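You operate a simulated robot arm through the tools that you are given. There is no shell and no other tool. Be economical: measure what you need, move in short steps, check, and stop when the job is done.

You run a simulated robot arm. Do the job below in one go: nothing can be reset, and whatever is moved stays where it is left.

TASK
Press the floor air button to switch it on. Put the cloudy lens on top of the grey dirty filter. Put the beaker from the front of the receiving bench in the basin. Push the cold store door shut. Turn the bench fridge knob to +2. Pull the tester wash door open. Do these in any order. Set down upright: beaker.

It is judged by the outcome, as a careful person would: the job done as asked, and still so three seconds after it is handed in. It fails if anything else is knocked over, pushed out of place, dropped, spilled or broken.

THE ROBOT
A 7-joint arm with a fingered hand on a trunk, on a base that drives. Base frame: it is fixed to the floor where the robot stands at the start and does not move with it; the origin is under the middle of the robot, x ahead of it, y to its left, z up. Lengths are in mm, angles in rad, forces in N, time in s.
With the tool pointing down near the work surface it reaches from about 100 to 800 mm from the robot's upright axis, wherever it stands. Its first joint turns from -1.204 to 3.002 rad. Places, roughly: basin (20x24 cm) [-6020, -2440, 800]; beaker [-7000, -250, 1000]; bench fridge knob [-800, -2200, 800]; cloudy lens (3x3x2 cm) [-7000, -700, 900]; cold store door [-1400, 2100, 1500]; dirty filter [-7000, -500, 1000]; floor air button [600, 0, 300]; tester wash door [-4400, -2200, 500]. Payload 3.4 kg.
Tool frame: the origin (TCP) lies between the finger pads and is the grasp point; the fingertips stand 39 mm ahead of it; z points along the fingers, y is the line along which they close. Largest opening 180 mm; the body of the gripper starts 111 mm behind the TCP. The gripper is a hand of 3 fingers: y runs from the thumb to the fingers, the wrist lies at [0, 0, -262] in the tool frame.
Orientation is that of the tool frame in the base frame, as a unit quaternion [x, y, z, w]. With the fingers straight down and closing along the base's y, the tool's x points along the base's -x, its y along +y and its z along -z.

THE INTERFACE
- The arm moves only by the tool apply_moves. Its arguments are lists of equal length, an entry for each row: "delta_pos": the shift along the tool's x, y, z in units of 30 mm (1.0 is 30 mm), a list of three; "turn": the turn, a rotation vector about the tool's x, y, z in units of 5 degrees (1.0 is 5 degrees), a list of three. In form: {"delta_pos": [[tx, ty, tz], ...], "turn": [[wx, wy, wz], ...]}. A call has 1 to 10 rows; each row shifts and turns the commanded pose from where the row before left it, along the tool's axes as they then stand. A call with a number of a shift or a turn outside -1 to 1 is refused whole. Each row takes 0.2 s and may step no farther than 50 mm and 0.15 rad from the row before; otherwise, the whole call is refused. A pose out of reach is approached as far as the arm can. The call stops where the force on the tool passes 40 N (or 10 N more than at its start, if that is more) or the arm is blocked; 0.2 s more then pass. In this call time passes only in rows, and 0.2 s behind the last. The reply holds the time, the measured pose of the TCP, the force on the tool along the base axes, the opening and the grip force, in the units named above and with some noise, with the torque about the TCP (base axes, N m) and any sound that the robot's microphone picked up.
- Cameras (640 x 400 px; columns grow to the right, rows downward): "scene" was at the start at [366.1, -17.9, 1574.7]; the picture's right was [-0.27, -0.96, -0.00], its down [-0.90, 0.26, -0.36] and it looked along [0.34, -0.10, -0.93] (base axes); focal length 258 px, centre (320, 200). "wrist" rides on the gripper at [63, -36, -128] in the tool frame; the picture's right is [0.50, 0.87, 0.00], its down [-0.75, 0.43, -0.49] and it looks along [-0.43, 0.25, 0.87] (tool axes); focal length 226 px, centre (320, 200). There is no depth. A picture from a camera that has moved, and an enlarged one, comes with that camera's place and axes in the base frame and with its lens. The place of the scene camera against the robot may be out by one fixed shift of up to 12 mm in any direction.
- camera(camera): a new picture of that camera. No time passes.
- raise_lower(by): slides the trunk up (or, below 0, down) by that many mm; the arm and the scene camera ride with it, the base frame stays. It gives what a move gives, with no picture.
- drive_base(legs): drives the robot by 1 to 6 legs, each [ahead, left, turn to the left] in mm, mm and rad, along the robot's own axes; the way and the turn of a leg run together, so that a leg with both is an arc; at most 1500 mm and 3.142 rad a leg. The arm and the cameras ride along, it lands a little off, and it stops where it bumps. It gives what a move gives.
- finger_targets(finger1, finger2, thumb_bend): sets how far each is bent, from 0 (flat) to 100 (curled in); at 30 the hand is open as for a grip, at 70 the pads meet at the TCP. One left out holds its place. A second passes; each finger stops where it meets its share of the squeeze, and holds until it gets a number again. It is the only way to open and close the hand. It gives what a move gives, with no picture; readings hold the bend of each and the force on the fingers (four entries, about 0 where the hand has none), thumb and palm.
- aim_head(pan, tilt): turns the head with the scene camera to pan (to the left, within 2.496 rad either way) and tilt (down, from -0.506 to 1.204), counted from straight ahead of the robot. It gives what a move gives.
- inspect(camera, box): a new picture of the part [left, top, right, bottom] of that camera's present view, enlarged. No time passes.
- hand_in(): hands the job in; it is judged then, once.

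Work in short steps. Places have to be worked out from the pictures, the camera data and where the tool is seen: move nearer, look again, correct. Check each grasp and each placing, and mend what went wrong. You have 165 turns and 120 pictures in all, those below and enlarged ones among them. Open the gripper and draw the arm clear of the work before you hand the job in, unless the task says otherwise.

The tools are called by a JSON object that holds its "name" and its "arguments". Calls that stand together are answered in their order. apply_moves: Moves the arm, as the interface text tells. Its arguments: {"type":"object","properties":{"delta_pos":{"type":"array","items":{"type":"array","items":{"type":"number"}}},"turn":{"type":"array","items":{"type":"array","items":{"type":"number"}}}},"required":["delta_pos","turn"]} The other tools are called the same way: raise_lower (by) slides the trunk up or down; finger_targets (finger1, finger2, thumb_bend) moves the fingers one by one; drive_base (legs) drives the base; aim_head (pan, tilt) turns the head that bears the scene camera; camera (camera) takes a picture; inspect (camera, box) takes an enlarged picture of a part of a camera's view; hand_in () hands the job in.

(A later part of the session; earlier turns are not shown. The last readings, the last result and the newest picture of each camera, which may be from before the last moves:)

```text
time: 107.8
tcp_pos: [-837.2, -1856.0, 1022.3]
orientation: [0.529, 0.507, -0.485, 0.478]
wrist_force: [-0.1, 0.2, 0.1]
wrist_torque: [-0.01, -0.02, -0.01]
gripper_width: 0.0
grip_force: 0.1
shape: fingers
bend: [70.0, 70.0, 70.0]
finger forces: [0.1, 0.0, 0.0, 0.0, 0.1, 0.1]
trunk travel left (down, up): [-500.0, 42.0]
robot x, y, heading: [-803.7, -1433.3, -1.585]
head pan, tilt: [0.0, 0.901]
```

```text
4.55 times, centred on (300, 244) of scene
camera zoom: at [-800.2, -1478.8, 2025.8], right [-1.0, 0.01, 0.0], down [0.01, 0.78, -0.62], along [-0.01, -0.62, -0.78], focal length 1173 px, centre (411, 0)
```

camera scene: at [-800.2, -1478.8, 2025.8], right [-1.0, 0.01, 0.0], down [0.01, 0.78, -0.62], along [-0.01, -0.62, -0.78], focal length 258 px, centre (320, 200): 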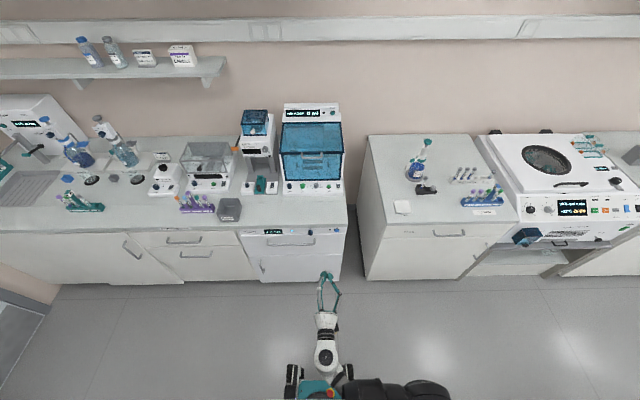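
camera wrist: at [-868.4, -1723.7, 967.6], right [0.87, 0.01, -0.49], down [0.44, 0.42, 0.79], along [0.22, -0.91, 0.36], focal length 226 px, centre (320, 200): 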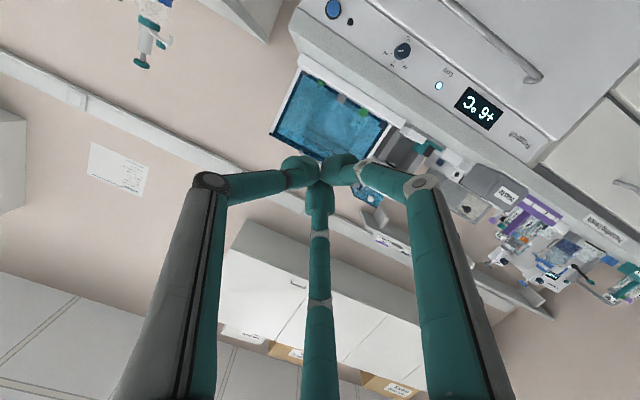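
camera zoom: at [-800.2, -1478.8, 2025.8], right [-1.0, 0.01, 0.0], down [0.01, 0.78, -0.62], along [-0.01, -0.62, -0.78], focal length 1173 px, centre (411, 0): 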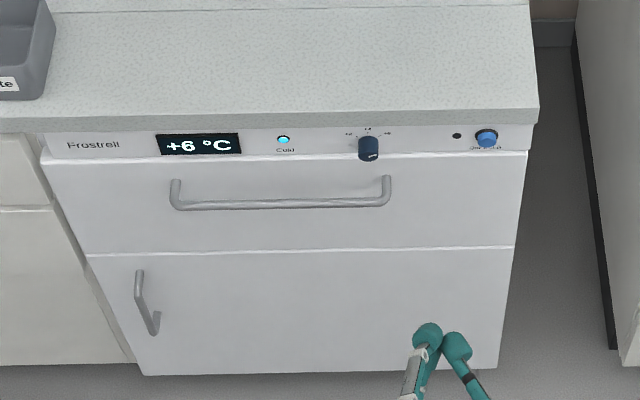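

Knob found at ≈(-764,-2204,828), pointer at +6; marks lie about ±58° about the top (+4), so turning it needs ≈115–120° counter-clockwise (seen from the front). I'll lower the trunk, open the hand partly, level it, pre-rotate +60° about tool z, and align.

{"name": "raise_lower", "arguments": {"by": -194}}

{"name": "finger_targets", "arguments": {"finger1": 55, "finger2": 55, "thumb_bend": 55}}

{"name": "apply_moves", "arguments": {"delta_pos": [[0, 0.8, 0], [0, 0.8, 0], [0, 0.8, 0]], "turn": [[0, -0.85, 0], [0, 0, 0], [0, 0, 0]]}}

{"name": "apply_moves", "arguments": {"delta_pos": [[0, 0, 0.5], [0, 0, 0.5], [0, 0, 0.5], [0, 0, 0.5], [0, 0, 0.5], [0, 0, 0.5], [0, 0, 0.5], [0, 0, 0.5], [0, 0, 0.5], [0, 0, 0.5]], "turn": [[0, 0, 1], [0, 0, 1], [0, 0, 1], [0, 0, 1], [0, 0, 1], [0, 0, 1], [0, 0, 1], [0, 0, 1], [0, 0, 1], [0, 0, 1]]}}

{"name": "camera", "arguments": {"camera": "wrist"}}

```text
time: 109.9
tcp_pos: [-836.0, -1856.8, 828.3]
orientation: [0.529, 0.508, -0.484, 0.478]
wrist_force: [0.4, -0.1, -0.4]
wrist_torque: [0.02, 0.01, -0.02]
gripper_width: 0.0
grip_force: 0.0
shape: fingers
bend: [70.0, 70.0, 70.0]
finger forces: [0.0, 0.0, 0.0, 0.0, 0.1, 0.1]
trunk travel left (down, up): [-306.0, 236.0]
robot x, y, heading: [-806.7, -1438.6, -1.585]
head pan, tilt: [0.0, 0.901]
```

```text
time: 110.9
tcp_pos: [-835.4, -1856.7, 828.0]
orientation: [0.528, 0.508, -0.485, 0.478]
wrist_force: [-0.4, -0.3, 0.6]
wrist_torque: [-0.01, -0.02, -0.02]
gripper_width: 52.5
grip_force: 0.1
shape: fingers
bend: [55.0, 55.0, 55.0]
finger forces: [0.0, 0.0, 0.0, 0.1, 0.0, 0.1]
trunk travel left (down, up): [-306.0, 236.0]
robot x, y, heading: [-805.1, -1436.2, -1.582]
head pan, tilt: [0.0, 0.901]
```

```text
time: 111.7
tcp_pos: [-772.1, -1862.3, 826.7]
orientation: [-0.506, -0.491, 0.509, -0.494]
wrist_force: [-0.4, -0.2, 0.3]
wrist_torque: [0.02, -0.02, -0.02]
gripper_width: 52.6
grip_force: 0.1
shape: fingers
bend: [55.0, 55.0, 55.0]
finger forces: [0.0, 0.0, 0.0, 0.1, 0.0, 0.1]
trunk travel left (down, up): [-306.0, 236.0]
robot x, y, heading: [-805.2, -1433.5, -1.58]
head pan, tilt: [0.0, 0.901]
```

```text
time: 113.9
tcp_pos: [-768.9, -2008.1, 826.7]
orientation: [0.67, 0.228, -0.246, 0.663]
wrist_force: [0.6, 0.0, 0.3]
wrist_torque: [0.0, -0.02, 0.03]
gripper_width: 52.8
grip_force: 0.0
shape: fingers
bend: [55.0, 55.0, 55.0]
finger forces: [0.1, 0.0, 0.0, 0.0, 0.0, 0.0]
trunk travel left (down, up): [-306.0, 236.0]
robot x, y, heading: [-803.5, -1437.5, -1.58]
head pan, tilt: [0.0, 0.901]
```

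```text
91 pictures are left
camera wrist: at [-739.7, -1882.5, 759.1], right [0.93, -0.03, 0.36], down [-0.3, 0.5, 0.81], along [-0.2, -0.87, 0.46], focal length 226 px, centre (320, 200)
```

wrist: 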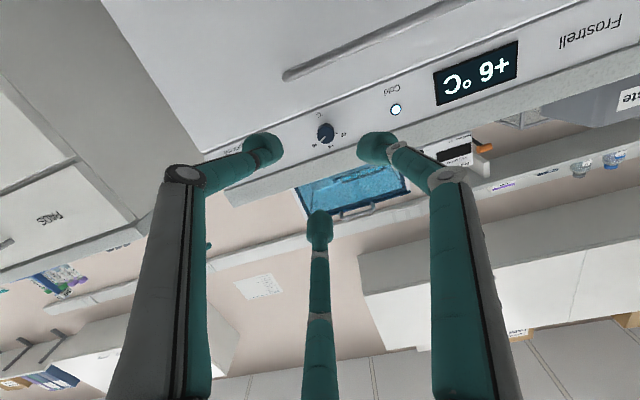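

Knob seen at ≈(-766,829), the hand is nearly on axis. Advance 120 mm with small correction and finish the pre-rotation, then look.

{"name": "apply_moves", "arguments": {"delta_pos": [[0.14, 0.2, 1], [0, 0, 1], [0, 0, 1], [0, 0, 1]], "turn": [[0, 0, 0], [0, 0, 1], [0, 0, 1], [0, 0, 0]]}}

{"name": "camera", "arguments": {"camera": "wrist"}}

{"name": "inspect", "arguments": {"camera": "scene", "box": [270, 200, 390, 275]}}

```text
time: 114.9
tcp_pos: [-766.4, -2130.5, 828.8]
orientation: [0.687, 0.169, -0.187, 0.682]
wrist_force: [-0.9, -0.5, 0.1]
wrist_torque: [-0.02, 0.0, 0.0]
gripper_width: 52.5
grip_force: 0.1
shape: fingers
bend: [55.0, 55.0, 55.0]
finger forces: [0.0, 0.0, 0.0, 0.0, 0.0, 0.0]
trunk travel left (down, up): [-306.0, 236.0]
robot x, y, heading: [-806.5, -1432.9, -1.586]
head pan, tilt: [0.0, 0.901]
```

```text
90 pictures are left
camera wrist: at [-725.5, -2003.4, 766.2], right [0.86, -0.02, 0.51], down [-0.43, 0.5, 0.75], along [-0.28, -0.86, 0.42], focal length 226 px, centre (320, 200)
```

wrist: 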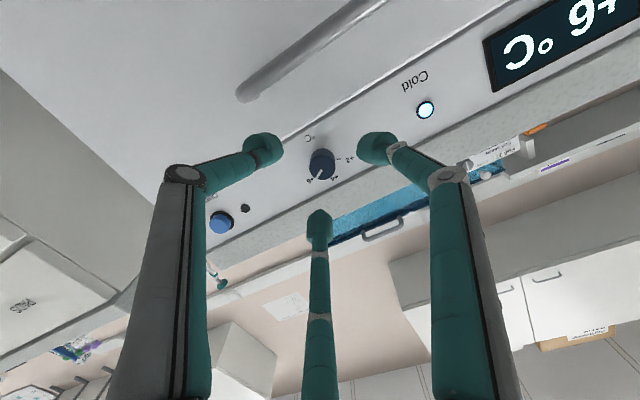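

```text
5.33 times, centred on (330, 238) of scene
camera zoom: at [-799.1, -1542.0, 1831.8], right [-1.0, 0.01, 0.0], down [0.01, 0.79, -0.62], along [-0.01, -0.62, -0.79], focal length 1376 px, centre (267, 0)
```

zoom: 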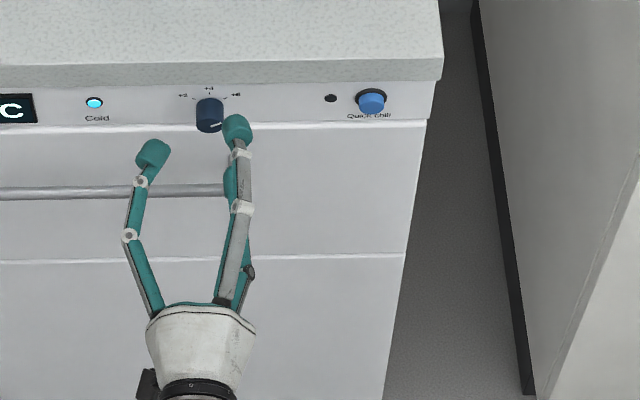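

Well aligned. Advance 45 mm so the pads straddle the knob.

{"name": "apply_moves", "arguments": {"delta_pos": [[0, 0, 0.5], [0, 0, 0.5], [0, 0, 0.4]], "turn": [[0, 0, 0], [0, 0, 0], [0, 0, 0]]}}

{"name": "camera", "arguments": {"camera": "wrist"}}

{"name": "inspect", "arguments": {"camera": "scene", "box": [270, 200, 390, 275]}}

```text
time: 115.7
tcp_pos: [-764.5, -2165.3, 829.9]
orientation: [0.686, 0.171, -0.187, 0.682]
wrist_force: [-2.0, 21.7, 0.0]
wrist_torque: [-0.04, 0.01, -0.51]
gripper_width: 53.5
grip_force: 11.0
shape: fingers
bend: [55.0, 57.0, 55.0]
finger forces: [0.0, 11.5, 0.0, 0.0, 10.1, 0.0]
trunk travel left (down, up): [-306.0, 236.0]
robot x, y, heading: [-803.6, -1434.3, -1.58]
head pan, tilt: [0.0, 0.901]
```

```text
88 pictures are left
camera wrist: at [-726.2, -2041.0, 767.4], right [0.86, -0.02, 0.51], down [-0.43, 0.5, 0.75], along [-0.27, -0.86, 0.42], focal length 226 px, centre (320, 200)
```

wrist: 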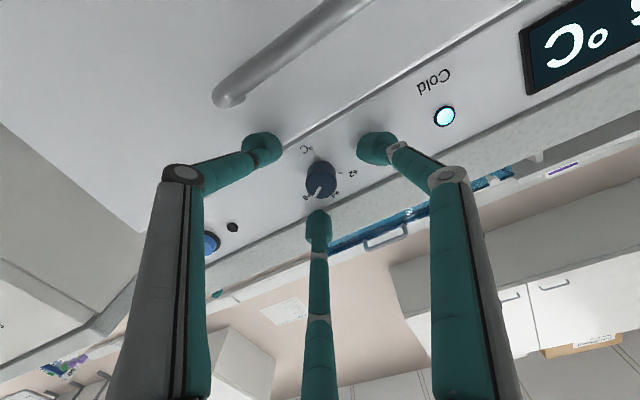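

```text
5.33 times, centred on (330, 238) of scene
camera zoom: at [-799.9, -1536.6, 1832.1], right [-1.0, 0.01, 0.0], down [0.01, 0.78, -0.62], along [-0.01, -0.62, -0.78], focal length 1376 px, centre (267, 0)
```

zoom: 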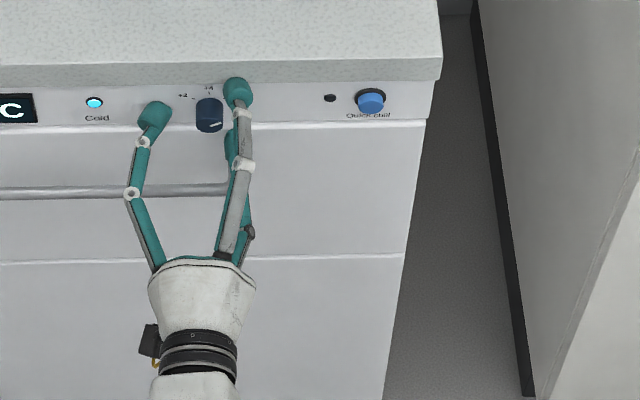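

Fingertips touch the panel (≈-2204), so the knob protrudes to ≈-2180 with centre ≈(-763,824). Back off 6 mm, lower 6 mm, then close.

{"name": "apply_moves", "arguments": {"delta_pos": [[0, 0, -0.25], [0.1, -0.17, 0]], "turn": [[0, 0, 0], [0, 0, 0]]}}

{"name": "finger_targets", "arguments": {"finger1": 70, "finger2": 70, "thumb_bend": 70}}

{"name": "camera", "arguments": {"camera": "wrist"}}

```text
time: 116.3
tcp_pos: [-766.8, -2162.6, 824.5]
orientation: [0.687, 0.168, -0.188, 0.681]
wrist_force: [-0.6, -0.3, 0.0]
wrist_torque: [0.04, -0.02, 0.02]
gripper_width: 52.9
grip_force: 0.1
shape: fingers
bend: [55.0, 55.0, 55.0]
finger forces: [0.0, 0.0, 0.0, 0.1, 0.0, 0.0]
trunk travel left (down, up): [-306.0, 236.0]
robot x, y, heading: [-805.7, -1433.1, -1.58]
head pan, tilt: [0.0, 0.901]
```

```text
time: 117.3
tcp_pos: [-766.5, -2163.6, 824.4]
orientation: [0.687, 0.169, -0.188, 0.681]
wrist_force: [-1.1, -4.1, 4.0]
wrist_torque: [-0.11, 0.01, -0.04]
gripper_width: 6.6
grip_force: 5.5
shape: fingers
bend: [66.0, 63.0, 69.0]
finger forces: [3.1, 6.5, 0.0, 0.0, 1.7, 0.0]
trunk travel left (down, up): [-306.0, 236.0]
robot x, y, heading: [-805.8, -1437.3, -1.582]
head pan, tilt: [0.0, 0.901]
```

```text
86 pictures are left
camera wrist: at [-726.4, -2037.1, 762.1], right [0.86, -0.02, 0.51], down [-0.43, 0.5, 0.75], along [-0.28, -0.86, 0.42], focal length 226 px, centre (320, 200)
```

wrist: 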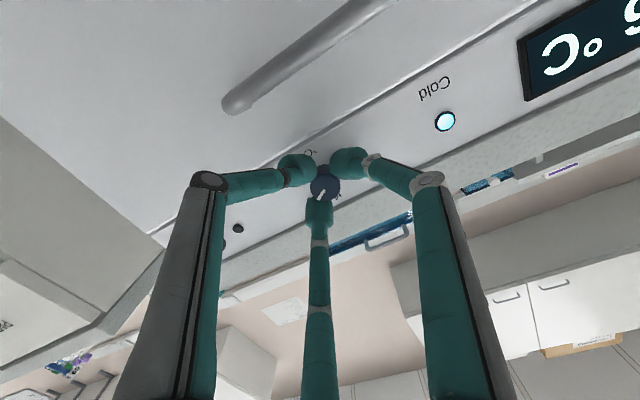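

The three fingertips surround the knob, centred within a few mm. Rotating -30° about tool z to test.

{"name": "apply_moves", "arguments": {"delta_pos": [[0, 0, 0], [0, 0, 0], [0, 0, 0], [0, 0, 0], [0, 0, 0], [0, 0, 0]], "turn": [[0, 0, -1], [0, 0, -1], [0, 0, -1], [0, 0, -1], [0, 0, -1], [0, 0, -1]]}}

{"name": "inspect", "arguments": {"camera": "wrist", "box": [240, 100, 560, 300]}}

```text
time: 118.7
tcp_pos: [-767.4, -2163.1, 823.1]
orientation: [0.62, 0.341, -0.359, 0.609]
wrist_force: [-5.4, -1.6, 3.1]
wrist_torque: [-0.11, -0.01, -0.21]
gripper_width: 3.2
grip_force: 6.3
shape: fingers
bend: [68.0, 63.0, 68.0]
finger forces: [1.7, 8.0, 0.0, 0.0, 2.9, 0.1]
trunk travel left (down, up): [-306.0, 236.0]
robot x, y, heading: [-804.2, -1432.2, -1.583]
head pan, tilt: [0.0, 0.901]
```

```text
2.00 times, centred on (400, 200) of wrist
camera zoom: at [-762.6, -2036.1, 751.4], right [1.0, -0.03, 0.01], down [0.0, 0.49, 0.87], along [-0.03, -0.87, 0.49], focal length 452 px, centre (160, 200)
```

zoom: 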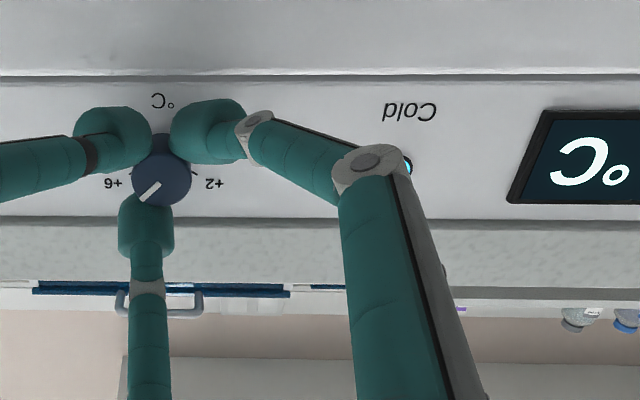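

The pointer moved about 15–20° toward +4. Continue rotating.

{"name": "finger_targets", "arguments": {"finger1": 80, "finger2": 80, "thumb_bend": 80}}

{"name": "apply_moves", "arguments": {"delta_pos": [[0, 0, 0], [0, 0, 0], [0, 0, 0], [0, 0, 0], [0, 0, 0], [0, 0, 0]], "turn": [[0, 0, -1], [0, 0, -1], [0, 0, -1], [0, 0, -1], [0, 0, -1], [0, 0, -1]]}}

{"name": "inspect", "arguments": {"camera": "wrist", "box": [240, 100, 560, 300]}}

```text
time: 119.7
tcp_pos: [-766.7, -2164.1, 821.8]
orientation: [0.621, 0.341, -0.357, 0.609]
wrist_force: [-7.7, -2.7, -8.3]
wrist_torque: [0.14, -0.1, -0.27]
gripper_width: 0.0
grip_force: 15.7
shape: fingers
bend: [71.0, 62.0, 71.0]
finger forces: [7.2, 9.2, 0.1, 0.1, 15.1, 0.1]
trunk travel left (down, up): [-306.0, 236.0]
robot x, y, heading: [-805.6, -1434.6, -1.581]
head pan, tilt: [0.0, 0.901]
```

```text
time: 121.1
tcp_pos: [-768.7, -2163.1, 823.9]
orientation: [0.511, 0.49, -0.504, 0.495]
wrist_force: [-19.5, -1.6, -4.7]
wrist_torque: [0.06, -0.13, -0.61]
gripper_width: 0.0
grip_force: 18.0
shape: fingers
bend: [71.0, 63.0, 71.0]
finger forces: [6.8, 9.4, 0.0, 0.0, 19.7, 0.0]
trunk travel left (down, up): [-306.0, 236.0]
robot x, y, heading: [-806.6, -1434.9, -1.582]
head pan, tilt: [0.0, 0.901]
```

```text
2.00 times, centred on (400, 200) of wrist
camera zoom: at [-800.2, -2035.4, 760.3], right [0.87, -0.03, -0.49], down [0.44, 0.48, 0.76], along [0.21, -0.88, 0.43], focal length 452 px, centre (160, 200)
```

zoom: 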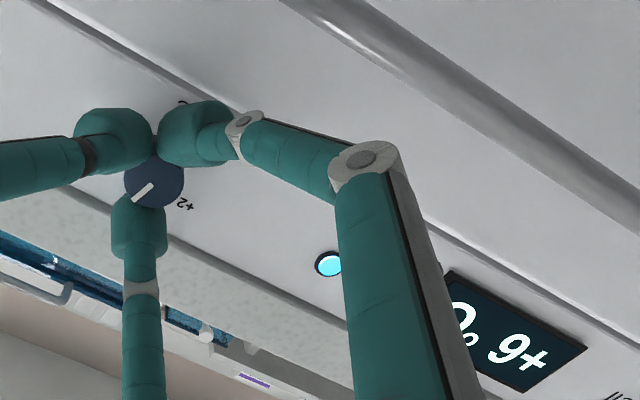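

The knob turns with the hand now (pointer ≈10° short of +4). Relax the side load by 4 mm and turn on 60°.

{"name": "apply_moves", "arguments": {"delta_pos": [[0, -0.12, 0], [0, 0, 0], [0, 0, 0], [0, 0, 0], [0, 0, 0], [0, 0, 0], [0, 0, 0], [0, 0, 0]], "turn": [[0, 0, -1], [0, 0, -1], [0, 0, -1], [0, 0, -1], [0, 0, -1], [0, 0, -1], [0, 0, -1], [0, 0, -1]]}}

{"name": "inspect", "arguments": {"camera": "wrist", "box": [240, 100, 560, 300]}}

```text
time: 122.9
tcp_pos: [-771.0, -2163.8, 825.9]
orientation: [-0.313, -0.633, 0.645, -0.293]
wrist_force: [-21.4, -4.3, 9.7]
wrist_torque: [-0.36, -0.18, -0.66]
gripper_width: 0.0
grip_force: 19.1
shape: fingers
bend: [71.0, 63.0, 70.0]
finger forces: [6.7, 9.6, 0.0, 0.1, 21.9, 0.0]
trunk travel left (down, up): [-306.0, 236.0]
robot x, y, heading: [-806.5, -1437.3, -1.584]
head pan, tilt: [0.0, 0.901]
```

```text
2.00 times, centred on (400, 200) of wrist
camera zoom: at [-835.4, -2033.9, 799.2], right [0.35, -0.01, -0.93], down [0.83, 0.47, 0.31], along [0.43, -0.88, 0.18], focal length 452 px, centre (160, 200)
```

zoom: 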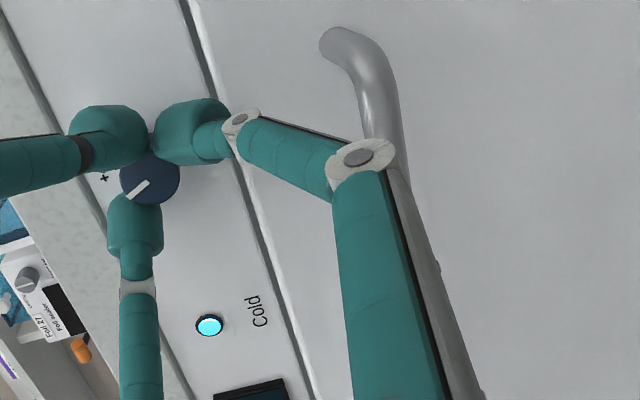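

Still turning together (pointer ≈30° past +4). Six more rows to reach +2.

{"name": "apply_moves", "arguments": {"delta_pos": [[0, 0, 0], [0, 0, 0], [0, 0, 0], [0, 0, 0], [0, 0, 0], [0, 0, 0]], "turn": [[0, 0, -1], [0, 0, -1], [0, 0, -1], [0, 0, -1], [0, 0, -1], [0, 0, -1]]}}

{"name": "camera", "arguments": {"camera": "wrist"}}

{"name": "inspect", "arguments": {"camera": "scene", "box": [230, 200, 370, 288]}}

```text
time: 124.3
tcp_pos: [-771.4, -2162.2, 828.0]
orientation: [-0.138, -0.692, 0.699, -0.116]
wrist_force: [-19.1, -6.6, 23.4]
wrist_torque: [-0.8, -0.16, -0.58]
gripper_width: 0.0
grip_force: 19.3
shape: fingers
bend: [71.0, 64.0, 69.0]
finger forces: [7.6, 7.7, 0.1, 0.0, 24.9, 0.1]
trunk travel left (down, up): [-306.0, 236.0]
robot x, y, heading: [-805.6, -1437.7, -1.584]
head pan, tilt: [0.0, 0.901]
```

```text
82 pictures are left
camera wrist: at [-839.3, -2032.9, 837.9], right [-0.16, 0.0, -0.99], down [0.87, 0.46, -0.14], along [0.46, -0.89, -0.07], focal length 226 px, centre (320, 200)
```

wrist: 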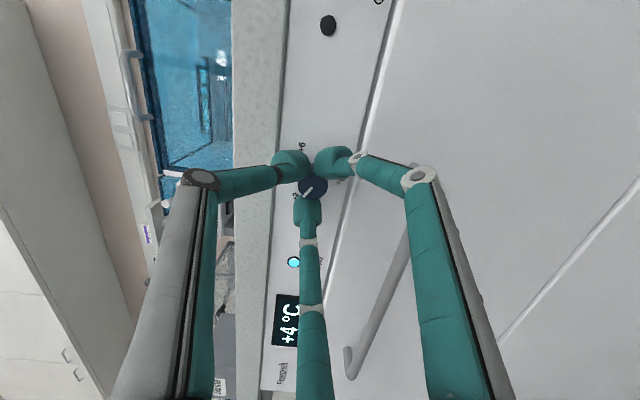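

```text
4.55 times, centred on (300, 244) of scene
camera zoom: at [-809.1, -1536.1, 1832.4], right [-1.0, 0.01, -0.01], down [0.01, 0.78, -0.62], along [0.0, -0.62, -0.78], focal length 1173 px, centre (411, 0)
```

zoom: 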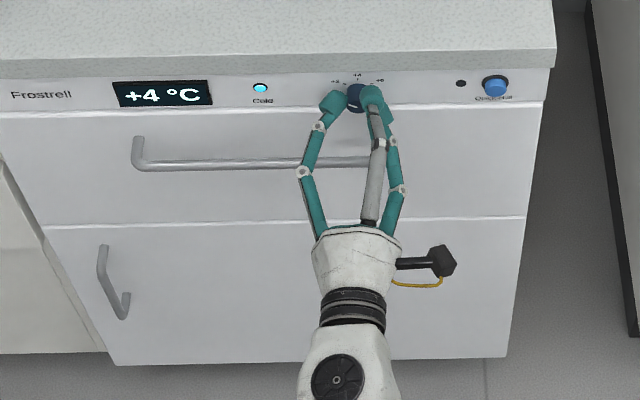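

Display reads +4 °C. Zoom to read the pointer.

{"name": "inspect", "arguments": {"camera": "wrist", "box": [272, 135, 368, 231]}}

```text
4.17 times, centred on (320, 183) of wrist
camera zoom: at [-839.3, -2032.9, 837.9], right [-0.16, 0.0, -0.99], down [0.87, 0.46, -0.14], along [0.46, -0.89, -0.07], focal length 942 px, centre (320, 271)
```

zoom: 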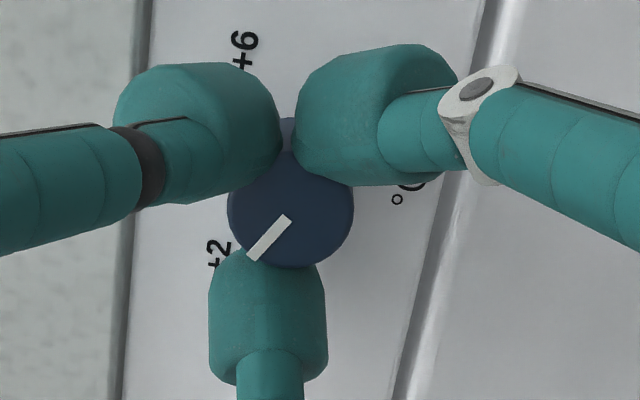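

Pointer is close to +2 but the display hasn't changed; rotate another 10°.

{"name": "apply_moves", "arguments": {"delta_pos": [[0, 0, 0], [0, 0, 0]], "turn": [[0, 0, -1], [0, 0, -1]]}}

{"name": "camera", "arguments": {"camera": "wrist"}}

```text
time: 124.9
tcp_pos: [-773.3, -2162.0, 826.5]
orientation: [-0.08, -0.701, 0.707, -0.055]
wrist_force: [-20.0, -6.2, 25.8]
wrist_torque: [-0.89, -0.4, -0.7]
gripper_width: 0.0
grip_force: 22.7
shape: fingers
bend: [71.0, 64.0, 69.0]
finger forces: [6.6, 9.5, 0.0, 0.1, 28.7, 0.0]
trunk travel left (down, up): [-306.0, 236.0]
robot x, y, heading: [-806.5, -1437.1, -1.582]
head pan, tilt: [0.0, 0.901]
```

```text
79 pictures are left
camera wrist: at [-837.5, -2032.8, 850.0], right [-0.33, 0.01, -0.94], down [0.84, 0.46, -0.29], along [0.43, -0.89, -0.16], focal length 226 px, centre (320, 200)
```

wrist: 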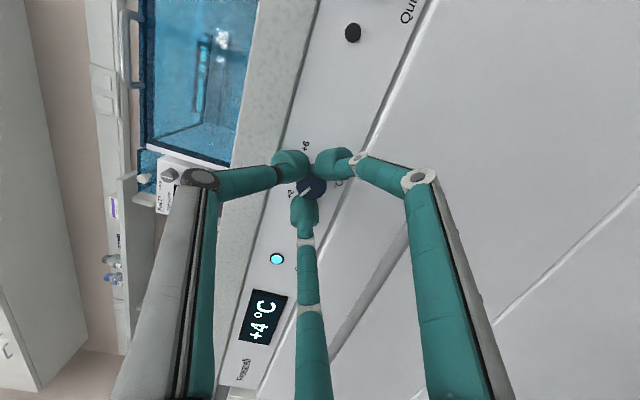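

Open the fingers to see where the knob settles.

{"name": "finger_targets", "arguments": {"finger1": 55, "finger2": 55, "thumb_bend": 55}}

{"name": "inspect", "arguments": {"camera": "wrist", "box": [200, 100, 440, 360]}}

```text
time: 125.9
tcp_pos: [-767.7, -2164.3, 824.1]
orientation: [-0.076, -0.703, 0.705, -0.056]
wrist_force: [0.7, 0.2, -0.7]
wrist_torque: [0.01, 0.02, 0.0]
gripper_width: 52.4
grip_force: 0.1
shape: fingers
bend: [55.0, 55.0, 55.0]
finger forces: [0.0, 0.0, 0.0, 0.1, 0.0, 0.0]
trunk travel left (down, up): [-306.0, 236.0]
robot x, y, heading: [-805.7, -1435.3, -1.578]
head pan, tilt: [0.0, 0.901]
```

```text
1.54 times, centred on (320, 230) of wrist
camera zoom: at [-834.2, -2033.6, 846.6], right [-0.33, 0.01, -0.94], down [0.83, 0.47, -0.29], along [0.44, -0.88, -0.16], focal length 348 px, centre (320, 154)
```

zoom: 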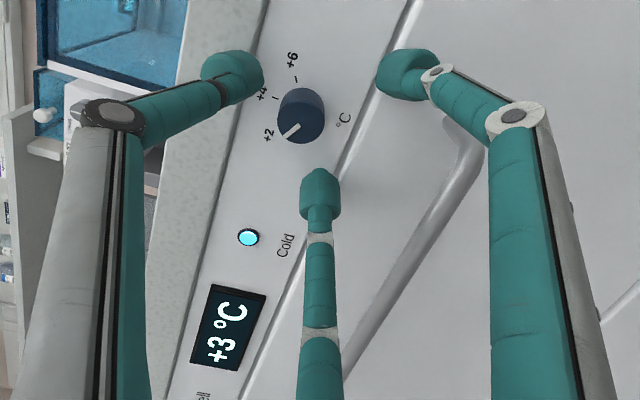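

Pointer points at +2 and the display is falling through +3. Withdraw and check again.

{"name": "apply_moves", "arguments": {"delta_pos": [[0, 0, -1], [0, 0, -1], [0, 0, -1], [0, 0, -1], [0, 0, -1], [0, 0, -1], [0, 0, -1]], "turn": [[0, 0, 0], [0, 0, 0], [0, 0, 0], [0, 0, 0], [0, 0, 0], [0, 0, 0], [0, 0, 0]]}}

{"name": "inspect", "arguments": {"camera": "wrist", "box": [220, 80, 420, 240]}}

```text
time: 127.5
tcp_pos: [-762.7, -1952.7, 824.2]
orientation: [-0.077, -0.703, 0.705, -0.057]
wrist_force: [0.2, -0.8, -0.1]
wrist_torque: [-0.01, -0.02, -0.01]
gripper_width: 52.5
grip_force: 0.0
shape: fingers
bend: [55.0, 55.0, 55.0]
finger forces: [0.0, 0.0, 0.0, 0.1, 0.1, 0.0]
trunk travel left (down, up): [-306.0, 236.0]
robot x, y, heading: [-807.1, -1431.9, -1.585]
head pan, tilt: [0.0, 0.901]
```

```text
2.50 times, centred on (320, 160) of wrist
camera zoom: at [-828.2, -1823.4, 847.7], right [-0.33, 0.01, -0.94], down [0.83, 0.47, -0.29], along [0.44, -0.88, -0.16], focal length 565 px, centre (320, 300)
```

zoom: 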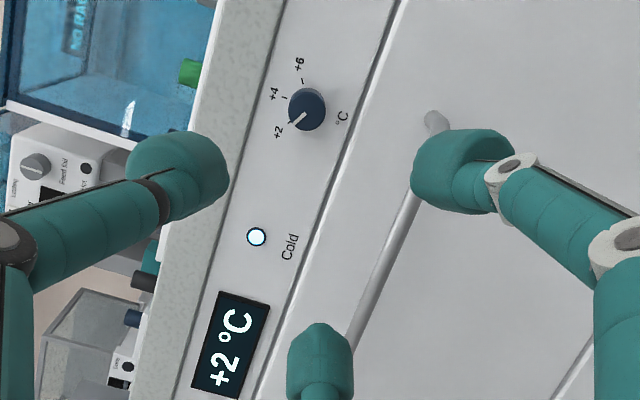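

Display reads +2 °C. Retract the arm further and strafe west along the aisle toward the tester at x≈-4400.

{"name": "apply_moves", "arguments": {"delta_pos": [[0, 0, -1], [0, 0, -1], [0, 0, -1], [0, 0, 0], [0, 0, 0], [0, 0, 0], [0, 0, 0], [0, 0, 0], [0, 0, 0], [0, 0, 0]], "turn": [[0, 0, 1], [0, 0, 1], [0, 0, 1], [0, 0, 1], [0, 0, 1], [0, 0, 1], [0, 0, 1], [0, 0, 1], [0, 0, 1], [0, 0, 1]]}}

{"name": "drive_base", "arguments": {"legs": [[0, -1500, 0], [0, -1000, 0]]}}

{"name": "aim_head", "arguments": {"pan": -0.7, "tilt": 0.6}}

{"name": "camera", "arguments": {"camera": "scene"}}

```text
time: 129.7
tcp_pos: [-760.7, -1864.0, 823.5]
orientation: [-0.367, -0.605, 0.614, -0.35]
wrist_force: [0.0, 0.2, 0.2]
wrist_torque: [-0.01, 0.02, 0.02]
gripper_width: 52.3
grip_force: 0.0
shape: fingers
bend: [55.0, 55.0, 55.0]
finger forces: [0.1, 0.0, 0.1, 0.0, 0.0, 0.0]
trunk travel left (down, up): [-306.0, 236.0]
robot x, y, heading: [-805.8, -1435.2, -1.582]
head pan, tilt: [0.0, 0.901]
```

```text
time: 142.0
tcp_pos: [-3267.1, -1856.3, 823.2]
orientation: [-0.36, -0.609, 0.612, -0.354]
wrist_force: [0.1, 0.2, -0.4]
wrist_torque: [-0.01, -0.01, 0.03]
gripper_width: 52.6
grip_force: 0.1
shape: fingers
bend: [55.0, 55.0, 55.0]
finger forces: [0.1, 0.0, 0.0, 0.0, 0.0, 0.0]
trunk travel left (down, up): [-306.0, 236.0]
robot x, y, heading: [-3321.4, -1428.0, -1.568]
head pan, tilt: [0.0, 0.901]
```

```text
time: 143.0
tcp_pos: [-3270.1, -1856.5, 823.4]
orientation: [-0.362, -0.608, 0.612, -0.354]
wrist_force: [-0.1, 0.1, 0.9]
wrist_torque: [0.0, -0.01, 0.01]
gripper_width: 52.6
grip_force: 0.0
shape: fingers
bend: [55.0, 55.0, 55.0]
finger forces: [0.0, 0.1, 0.0, 0.0, 0.0, 0.1]
trunk travel left (down, up): [-306.0, 236.0]
robot x, y, heading: [-3322.9, -1427.8, -1.566]
head pan, tilt: [-0.7, 0.6]
```

```text
76 pictures are left
camera scene: at [-3371.0, -1524.3, 1856.7], right [-0.77, 0.64, 0.0], down [0.36, 0.43, -0.82], along [-0.53, -0.63, -0.57], focal length 258 px, centre (320, 200)
```

scene: 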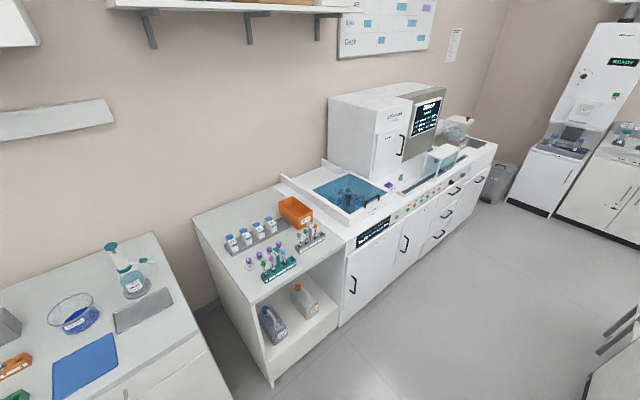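

The tester lies ahead-right with several doors with black handles. Drive nearer to read labels.

{"name": "drive_base", "arguments": {"legs": [[0, -950, 0]]}}

{"name": "aim_head", "arguments": {"pan": 0, "tilt": 0.95}}

{"name": "camera", "arguments": {"camera": "scene"}}

```text
time: 148.0
tcp_pos: [-4222.3, -1855.0, 824.2]
orientation: [-0.364, -0.606, 0.615, -0.349]
wrist_force: [-0.3, -0.1, 0.2]
wrist_torque: [0.01, 0.01, -0.03]
gripper_width: 52.7
grip_force: 0.1
shape: fingers
bend: [55.0, 55.0, 55.0]
finger forces: [0.0, 0.1, 0.0, 0.0, 0.0, 0.0]
trunk travel left (down, up): [-306.0, 236.0]
robot x, y, heading: [-4269.6, -1421.5, -1.579]
head pan, tilt: [-0.7, 0.6]
```

```text
time: 149.1
tcp_pos: [-4222.7, -1854.1, 824.1]
orientation: [-0.364, -0.607, 0.615, -0.349]
wrist_force: [0.0, -0.1, -0.5]
wrist_torque: [0.0, 0.01, 0.02]
gripper_width: 52.0
grip_force: 0.2
shape: fingers
bend: [55.0, 55.0, 55.0]
finger forces: [0.1, 0.0, 0.1, 0.1, 0.0, 0.1]
trunk travel left (down, up): [-306.0, 236.0]
robot x, y, heading: [-4272.3, -1426.4, -1.578]
head pan, tilt: [0.0, 0.949]
```

```text
75 pictures are left
camera scene: at [-4264.5, -1526.3, 1828.5], right [-1.0, 0.01, 0.0], down [0.01, 0.81, -0.58], along [0.0, -0.58, -0.81], focal length 258 px, centre (320, 200)
```

scene: 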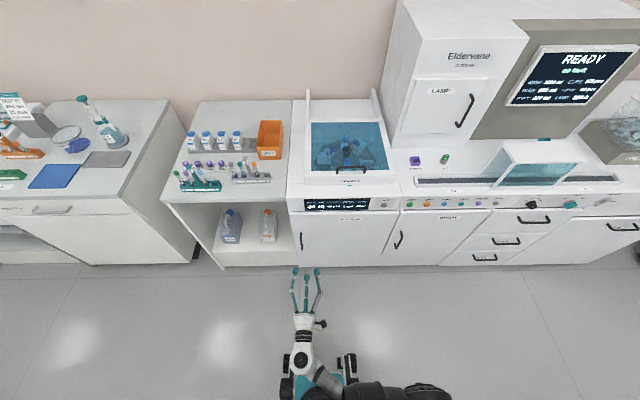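

{"name": "inspect", "arguments": {"camera": "scene", "box": [280, 190, 520, 290]}}

```text
2.67 times, centred on (400, 240) of scene
camera zoom: at [-4264.5, -1526.3, 1828.5], right [-1.0, 0.01, 0.0], down [0.01, 0.81, -0.58], along [0.0, -0.58, -0.81], focal length 688 px, centre (107, 93)
```

zoom: 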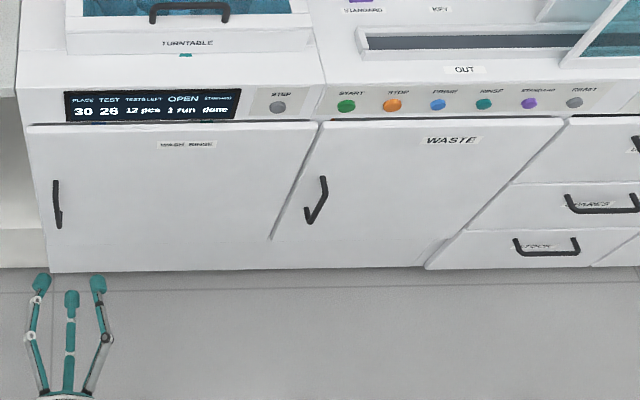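

The left door is labelled WASH, its vertical handle near (-4154,-2190,470), hinge at the right (x≈-4685). I'll restore the neutral hand roll, open the hand, extend a bit and lower.

{"name": "apply_moves", "arguments": {"delta_pos": [[0, 0, 1], [0, 0, 1], [0, 0, 1], [0, 0, 1], [0, 0, 0.5]], "turn": [[0, 0, 1], [0, 0, 1], [0, 0, 1], [0, 0, 1], [0, 0, 0]]}}

{"name": "finger_targets", "arguments": {"finger1": 45, "finger2": 45, "thumb_bend": 45}}

{"name": "drive_base", "arguments": {"legs": [[0, 120, 0]]}}

{"name": "raise_lower", "arguments": {"by": -300}}

{"name": "camera", "arguments": {"camera": "wrist"}}

```text
time: 150.3
tcp_pos: [-4226.1, -1989.6, 822.5]
orientation: [-0.465, -0.534, 0.544, -0.451]
wrist_force: [0.9, -0.2, 0.0]
wrist_torque: [0.0, 0.0, 0.0]
gripper_width: 52.8
grip_force: 0.0
shape: fingers
bend: [55.0, 55.0, 55.0]
finger forces: [0.0, 0.1, 0.0, 0.1, 0.0, 0.1]
trunk travel left (down, up): [-306.0, 236.0]
robot x, y, heading: [-4269.5, -1425.1, -1.579]
head pan, tilt: [0.0, 0.949]
```

```text
time: 151.3
tcp_pos: [-4224.7, -1989.6, 823.3]
orientation: [-0.465, -0.533, 0.545, -0.451]
wrist_force: [-0.8, 0.1, 0.2]
wrist_torque: [-0.02, 0.02, 0.03]
gripper_width: 91.9
grip_force: 0.0
shape: fingers
bend: [45.0, 45.0, 45.0]
finger forces: [0.0, 0.1, 0.0, 0.0, 0.1, 0.0]
trunk travel left (down, up): [-306.0, 236.0]
robot x, y, heading: [-4270.5, -1425.7, -1.579]
head pan, tilt: [0.0, 0.949]
```

```text
time: 152.5
tcp_pos: [-4124.1, -1990.9, 822.7]
orientation: [-0.468, -0.531, 0.539, -0.456]
wrist_force: [-1.5, 0.1, -0.3]
wrist_torque: [-0.08, 0.0, 0.06]
gripper_width: 92.4
grip_force: 0.1
shape: fingers
bend: [45.0, 45.0, 45.0]
finger forces: [0.0, 0.0, 0.1, 0.0, 0.0, 0.0]
trunk travel left (down, up): [-306.0, 236.0]
robot x, y, heading: [-4153.1, -1424.1, -1.576]
head pan, tilt: [0.0, 0.949]
```

```text
time: 155.5
tcp_pos: [-4102.9, -1989.2, 522.7]
orientation: [-0.461, -0.536, 0.547, -0.449]
wrist_force: [0.0, -0.1, -0.4]
wrist_torque: [0.0, 0.01, 0.0]
gripper_width: 92.5
grip_force: 0.1
shape: fingers
bend: [45.0, 45.0, 45.0]
finger forces: [0.0, 0.0, 0.0, 0.0, 0.0, 0.0]
trunk travel left (down, up): [-6.0, 536.0]
robot x, y, heading: [-4157.8, -1425.6, -1.579]
head pan, tilt: [0.0, 0.949]
```

```text
73 pictures are left
camera wrist: at [-4148.0, -1861.3, 467.2], right [0.77, -0.02, -0.64], down [0.57, 0.48, 0.67], along [0.3, -0.88, 0.38], focal length 226 px, centre (320, 200)
```

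wrist: 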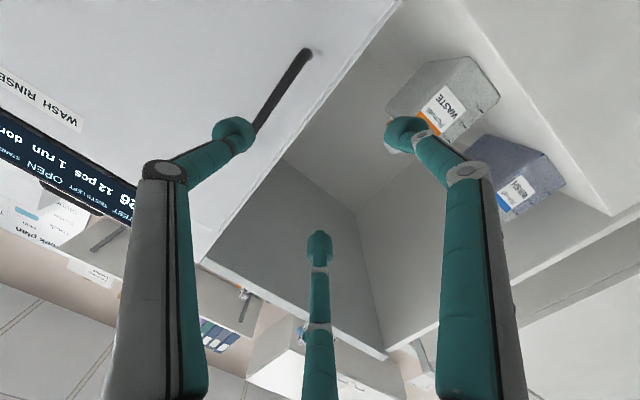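

Handle lies around x≈-4180, z 460–580. Shift the hand 75 mm toward it and look again.

{"name": "apply_moves", "arguments": {"delta_pos": [[0, -0.9, 0], [0, -0.9, 0], [0, -0.8, 0]], "turn": [[0, 0, 1], [0, 0, 0.8], [0, 0, 0]]}}

{"name": "camera", "arguments": {"camera": "wrist"}}

```text
time: 156.3
tcp_pos: [-4182.1, -1987.0, 529.0]
orientation: [-0.502, -0.499, 0.509, -0.491]
wrist_force: [0.1, -0.2, 0.3]
wrist_torque: [0.03, -0.02, -0.05]
gripper_width: 92.3
grip_force: 0.0
shape: fingers
bend: [45.0, 45.0, 45.0]
finger forces: [0.0, 0.0, 0.0, 0.1, 0.0, 0.1]
trunk travel left (down, up): [-6.0, 536.0]
robot x, y, heading: [-4155.1, -1426.2, -1.578]
head pan, tilt: [0.0, 0.949]
```

```text
72 pictures are left
camera wrist: at [-4216.0, -1858.3, 467.0], right [0.86, -0.02, -0.51], down [0.46, 0.48, 0.75], along [0.23, -0.88, 0.42], focal length 226 px, centre (320, 200)
```

wrist: 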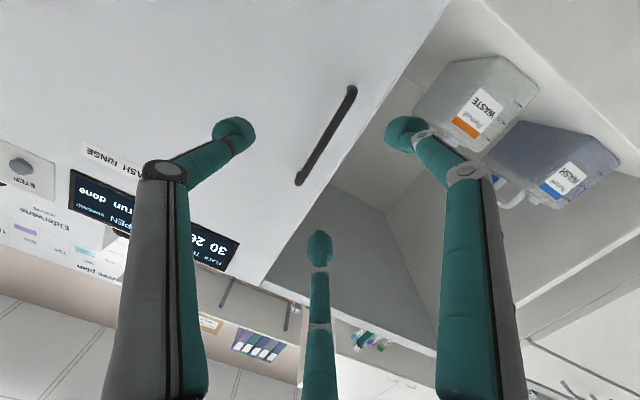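

Handle triangulated: bar at x≈-4176, y≈-2192, z 458–615. Drive ahead 110 mm, then advance the arm to straddle the bar.

{"name": "drive_base", "arguments": {"legs": [[110, 0, 0]]}}

{"name": "apply_moves", "arguments": {"delta_pos": [[0, 0.2, 0.7], [0, 0, 0.7], [0, 0, 0.6], [0, 0, 0.5]], "turn": [[0, 0, 0], [0, 0, 0], [0, 0, 0], [0, 0, 0]]}}

{"name": "camera", "arguments": {"camera": "wrist"}}

```text
time: 157.5
tcp_pos: [-4183.6, -2094.8, 528.9]
orientation: [-0.502, -0.499, 0.509, -0.49]
wrist_force: [-0.1, -1.4, 0.5]
wrist_torque: [-0.01, 0.02, -0.01]
gripper_width: 92.3
grip_force: 0.1
shape: fingers
bend: [45.0, 45.0, 45.0]
finger forces: [0.0, 0.0, 0.1, 0.1, 0.1, 0.0]
trunk travel left (down, up): [-6.0, 536.0]
robot x, y, heading: [-4158.1, -1536.8, -1.576]
head pan, tilt: [0.0, 0.949]
```

```text
time: 158.3
tcp_pos: [-4171.9, -2142.4, 530.5]
orientation: [-0.499, -0.501, 0.508, -0.492]
wrist_force: [0.0, 7.1, 0.6]
wrist_torque: [0.15, -0.06, 0.18]
gripper_width: 92.3
grip_force: 3.8
shape: fingers
bend: [46.0, 45.0, 45.0]
finger forces: [4.8, 2.2, 0.1, 0.0, 0.0, 0.0]
trunk travel left (down, up): [-6.0, 536.0]
robot x, y, heading: [-4154.0, -1534.0, -1.58]
head pan, tilt: [0.0, 0.949]
stopped in row 3: the force on the tool passed its limit at 61 N (the readings are from after the stop); the commanded pose is now the measured one
```

```text
71 pictures are left
camera wrist: at [-4208.8, -2013.7, 468.1], right [0.86, -0.01, -0.52], down [0.46, 0.49, 0.75], along [0.24, -0.87, 0.42], focal length 226 px, centre (320, 200)
```

wrist: 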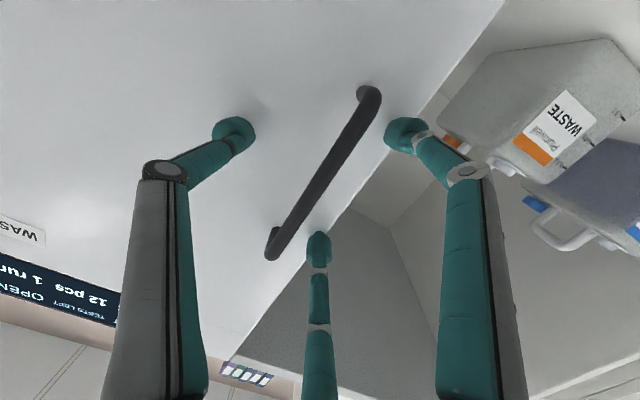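

Fingertips reached the door face (≈-2183); the bar lies between thumb and fingers, ~20 mm ahead of the TCP. Ease back 3 mm and close.

{"name": "apply_moves", "arguments": {"delta_pos": [[0, 0, -0.1]], "turn": [[0, 0, 0]]}}

{"name": "finger_targets", "arguments": {"finger1": 78, "finger2": 78, "thumb_bend": 78}}

{"name": "camera", "arguments": {"camera": "wrist"}}

```text
time: 158.7
tcp_pos: [-4173.7, -2137.8, 530.1]
orientation: [-0.499, -0.501, 0.508, -0.492]
wrist_force: [-1.3, 0.8, 0.4]
wrist_torque: [-0.02, -0.02, -0.01]
gripper_width: 92.8
grip_force: 0.0
shape: fingers
bend: [45.0, 45.0, 45.0]
finger forces: [0.0, 0.1, 0.1, 0.1, 0.0, 0.0]
trunk travel left (down, up): [-6.0, 536.0]
robot x, y, heading: [-4156.3, -1538.5, -1.579]
head pan, tilt: [0.0, 0.949]
```

```text
time: 159.7
tcp_pos: [-4174.1, -2139.8, 531.7]
orientation: [-0.499, -0.5, 0.509, -0.491]
wrist_force: [-1.0, -1.5, 0.3]
wrist_torque: [-0.01, -0.03, -0.07]
gripper_width: 0.1
grip_force: 0.0
shape: fingers
bend: [72.0, 72.0, 73.0]
finger forces: [0.0, 0.0, 0.0, 0.0, 0.0, 0.1]
trunk travel left (down, up): [-6.0, 536.0]
robot x, y, heading: [-4153.4, -1531.5, -1.574]
head pan, tilt: [0.0, 0.949]
```

```text
70 pictures are left
camera wrist: at [-4209.3, -2011.6, 468.3], right [0.86, -0.01, -0.52], down [0.46, 0.49, 0.74], along [0.24, -0.87, 0.42], focal length 226 px, centre (320, 200)
```

wrist: 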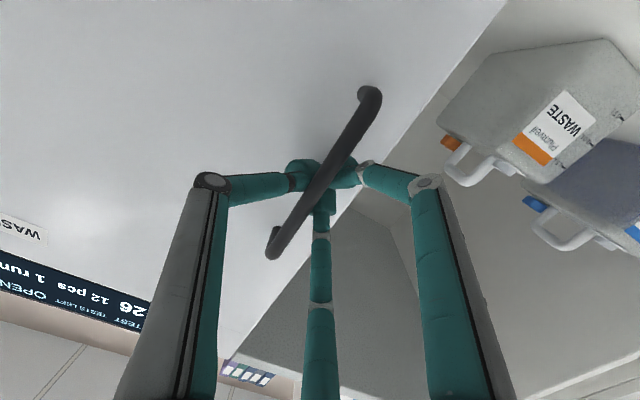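

The fingers have closed behind the bar, hooking it. Pull back by driving along the arc.

{"name": "drive_base", "arguments": {"legs": [[-150, -25, 0]]}}

{"name": "camera", "arguments": {"camera": "scene"}}

```text
time: 161.1
tcp_pos: [-4199.0, -1991.0, 531.8]
orientation: [-0.5, -0.499, 0.51, -0.49]
wrist_force: [-24.9, -11.1, -0.7]
wrist_torque: [0.0, -0.02, -0.07]
gripper_width: 0.3
grip_force: 13.3
shape: fingers
bend: [75.0, 75.0, 68.0]
finger forces: [0.1, 0.0, 0.1, 0.0, 26.9, 0.0]
trunk travel left (down, up): [-6.0, 536.0]
robot x, y, heading: [-4182.0, -1384.7, -1.579]
head pan, tilt: [0.0, 0.949]
```

```text
69 pictures are left
camera scene: at [-4181.1, -1919.3, 1447.5], right [-1.0, 0.01, -0.01], down [0.01, 0.82, -0.58], along [0.0, -0.58, -0.82], focal length 258 px, centre (320, 200)
```

scene: 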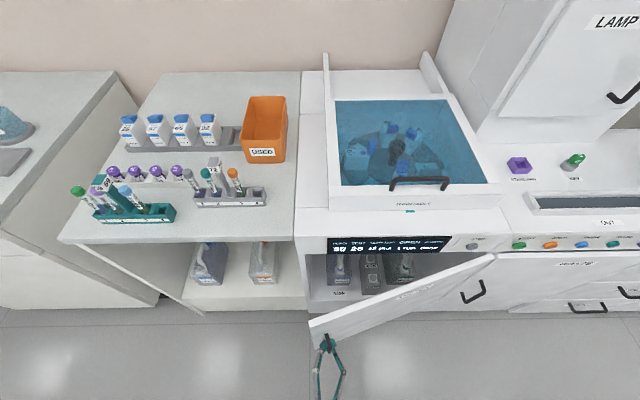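

Door is at ≈20°. Continue along the arc to ≈45°.

{"name": "drive_base", "arguments": {"legs": [[-100, -55, 0], [-90, -70, 0]]}}

{"name": "camera", "arguments": {"camera": "scene"}}

```text
time: 162.6
tcp_pos: [-4259.7, -1885.0, 534.5]
orientation: [-0.5, -0.496, 0.525, -0.478]
wrist_force: [-28.6, -22.4, -18.2]
wrist_torque: [0.29, -0.51, 0.15]
gripper_width: 2.8
grip_force: 17.0
shape: fingers
bend: [75.0, 75.0, 65.0]
finger forces: [0.0, 0.0, 0.1, 0.0, 34.8, 0.1]
trunk travel left (down, up): [-6.0, 536.0]
robot x, y, heading: [-4237.4, -1280.4, -1.577]
head pan, tilt: [0.0, 0.949]
stopped in leg 2: the force on the tool passed its limit at 42 N (the readings are from after the stop); the commanded pose is now the measured one
```

```text
68 pictures are left
camera scene: at [-4241.9, -1818.1, 1445.7], right [-1.0, 0.01, -0.01], down [0.01, 0.82, -0.58], along [0.0, -0.58, -0.82], focal length 258 px, centre (320, 200)
```

scene: 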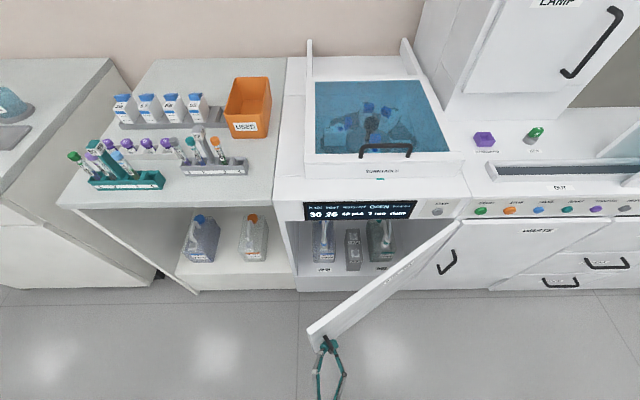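

Door at ≈37° and the side load is limiting. Release, back off, then push it wider from its inner side.

{"name": "finger_targets", "arguments": {"finger1": 40, "finger2": 40, "thumb_bend": 40}}

{"name": "drive_base", "arguments": {"legs": [[-140, 0, 0]]}}

{"name": "camera", "arguments": {"camera": "scene"}}

```text
time: 163.6
tcp_pos: [-4251.4, -1882.9, 537.8]
orientation: [-0.495, -0.497, 0.524, -0.483]
wrist_force: [0.7, 0.1, -0.5]
wrist_torque: [-0.01, 0.0, -0.04]
gripper_width: 112.0
grip_force: 0.1
shape: fingers
bend: [40.0, 40.0, 40.0]
finger forces: [0.0, 0.0, 0.1, 0.0, 0.0, 0.0]
trunk travel left (down, up): [-6.0, 536.0]
robot x, y, heading: [-4233.0, -1285.5, -1.576]
head pan, tilt: [0.0, 0.949]
```

```text
time: 165.0
tcp_pos: [-4193.9, -1803.9, 542.1]
orientation: [0.475, 0.513, -0.496, 0.516]
wrist_force: [-0.2, 0.2, -0.4]
wrist_torque: [-0.02, -0.02, -0.01]
gripper_width: 112.7
grip_force: 0.1
shape: fingers
bend: [40.0, 40.0, 40.0]
finger forces: [0.1, 0.1, 0.0, 0.1, 0.0, 0.1]
trunk travel left (down, up): [-6.0, 536.0]
robot x, y, heading: [-4225.7, -1205.8, -1.485]
head pan, tilt: [0.0, 0.949]
stopped in leg 1: the robot was blocked; the commanded pose is now the measured one
```

```text
67 pictures are left
camera scene: at [-4160.2, -1737.1, 1449.1], right [-1.0, -0.09, 0.0], down [-0.07, 0.81, -0.58], along [0.05, -0.58, -0.82], focal length 258 px, centre (320, 200)
```

scene: 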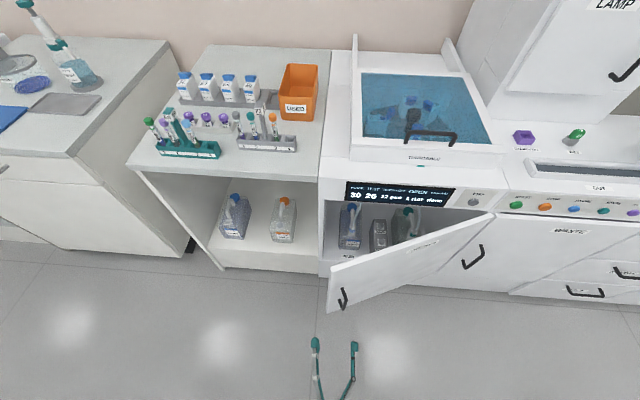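

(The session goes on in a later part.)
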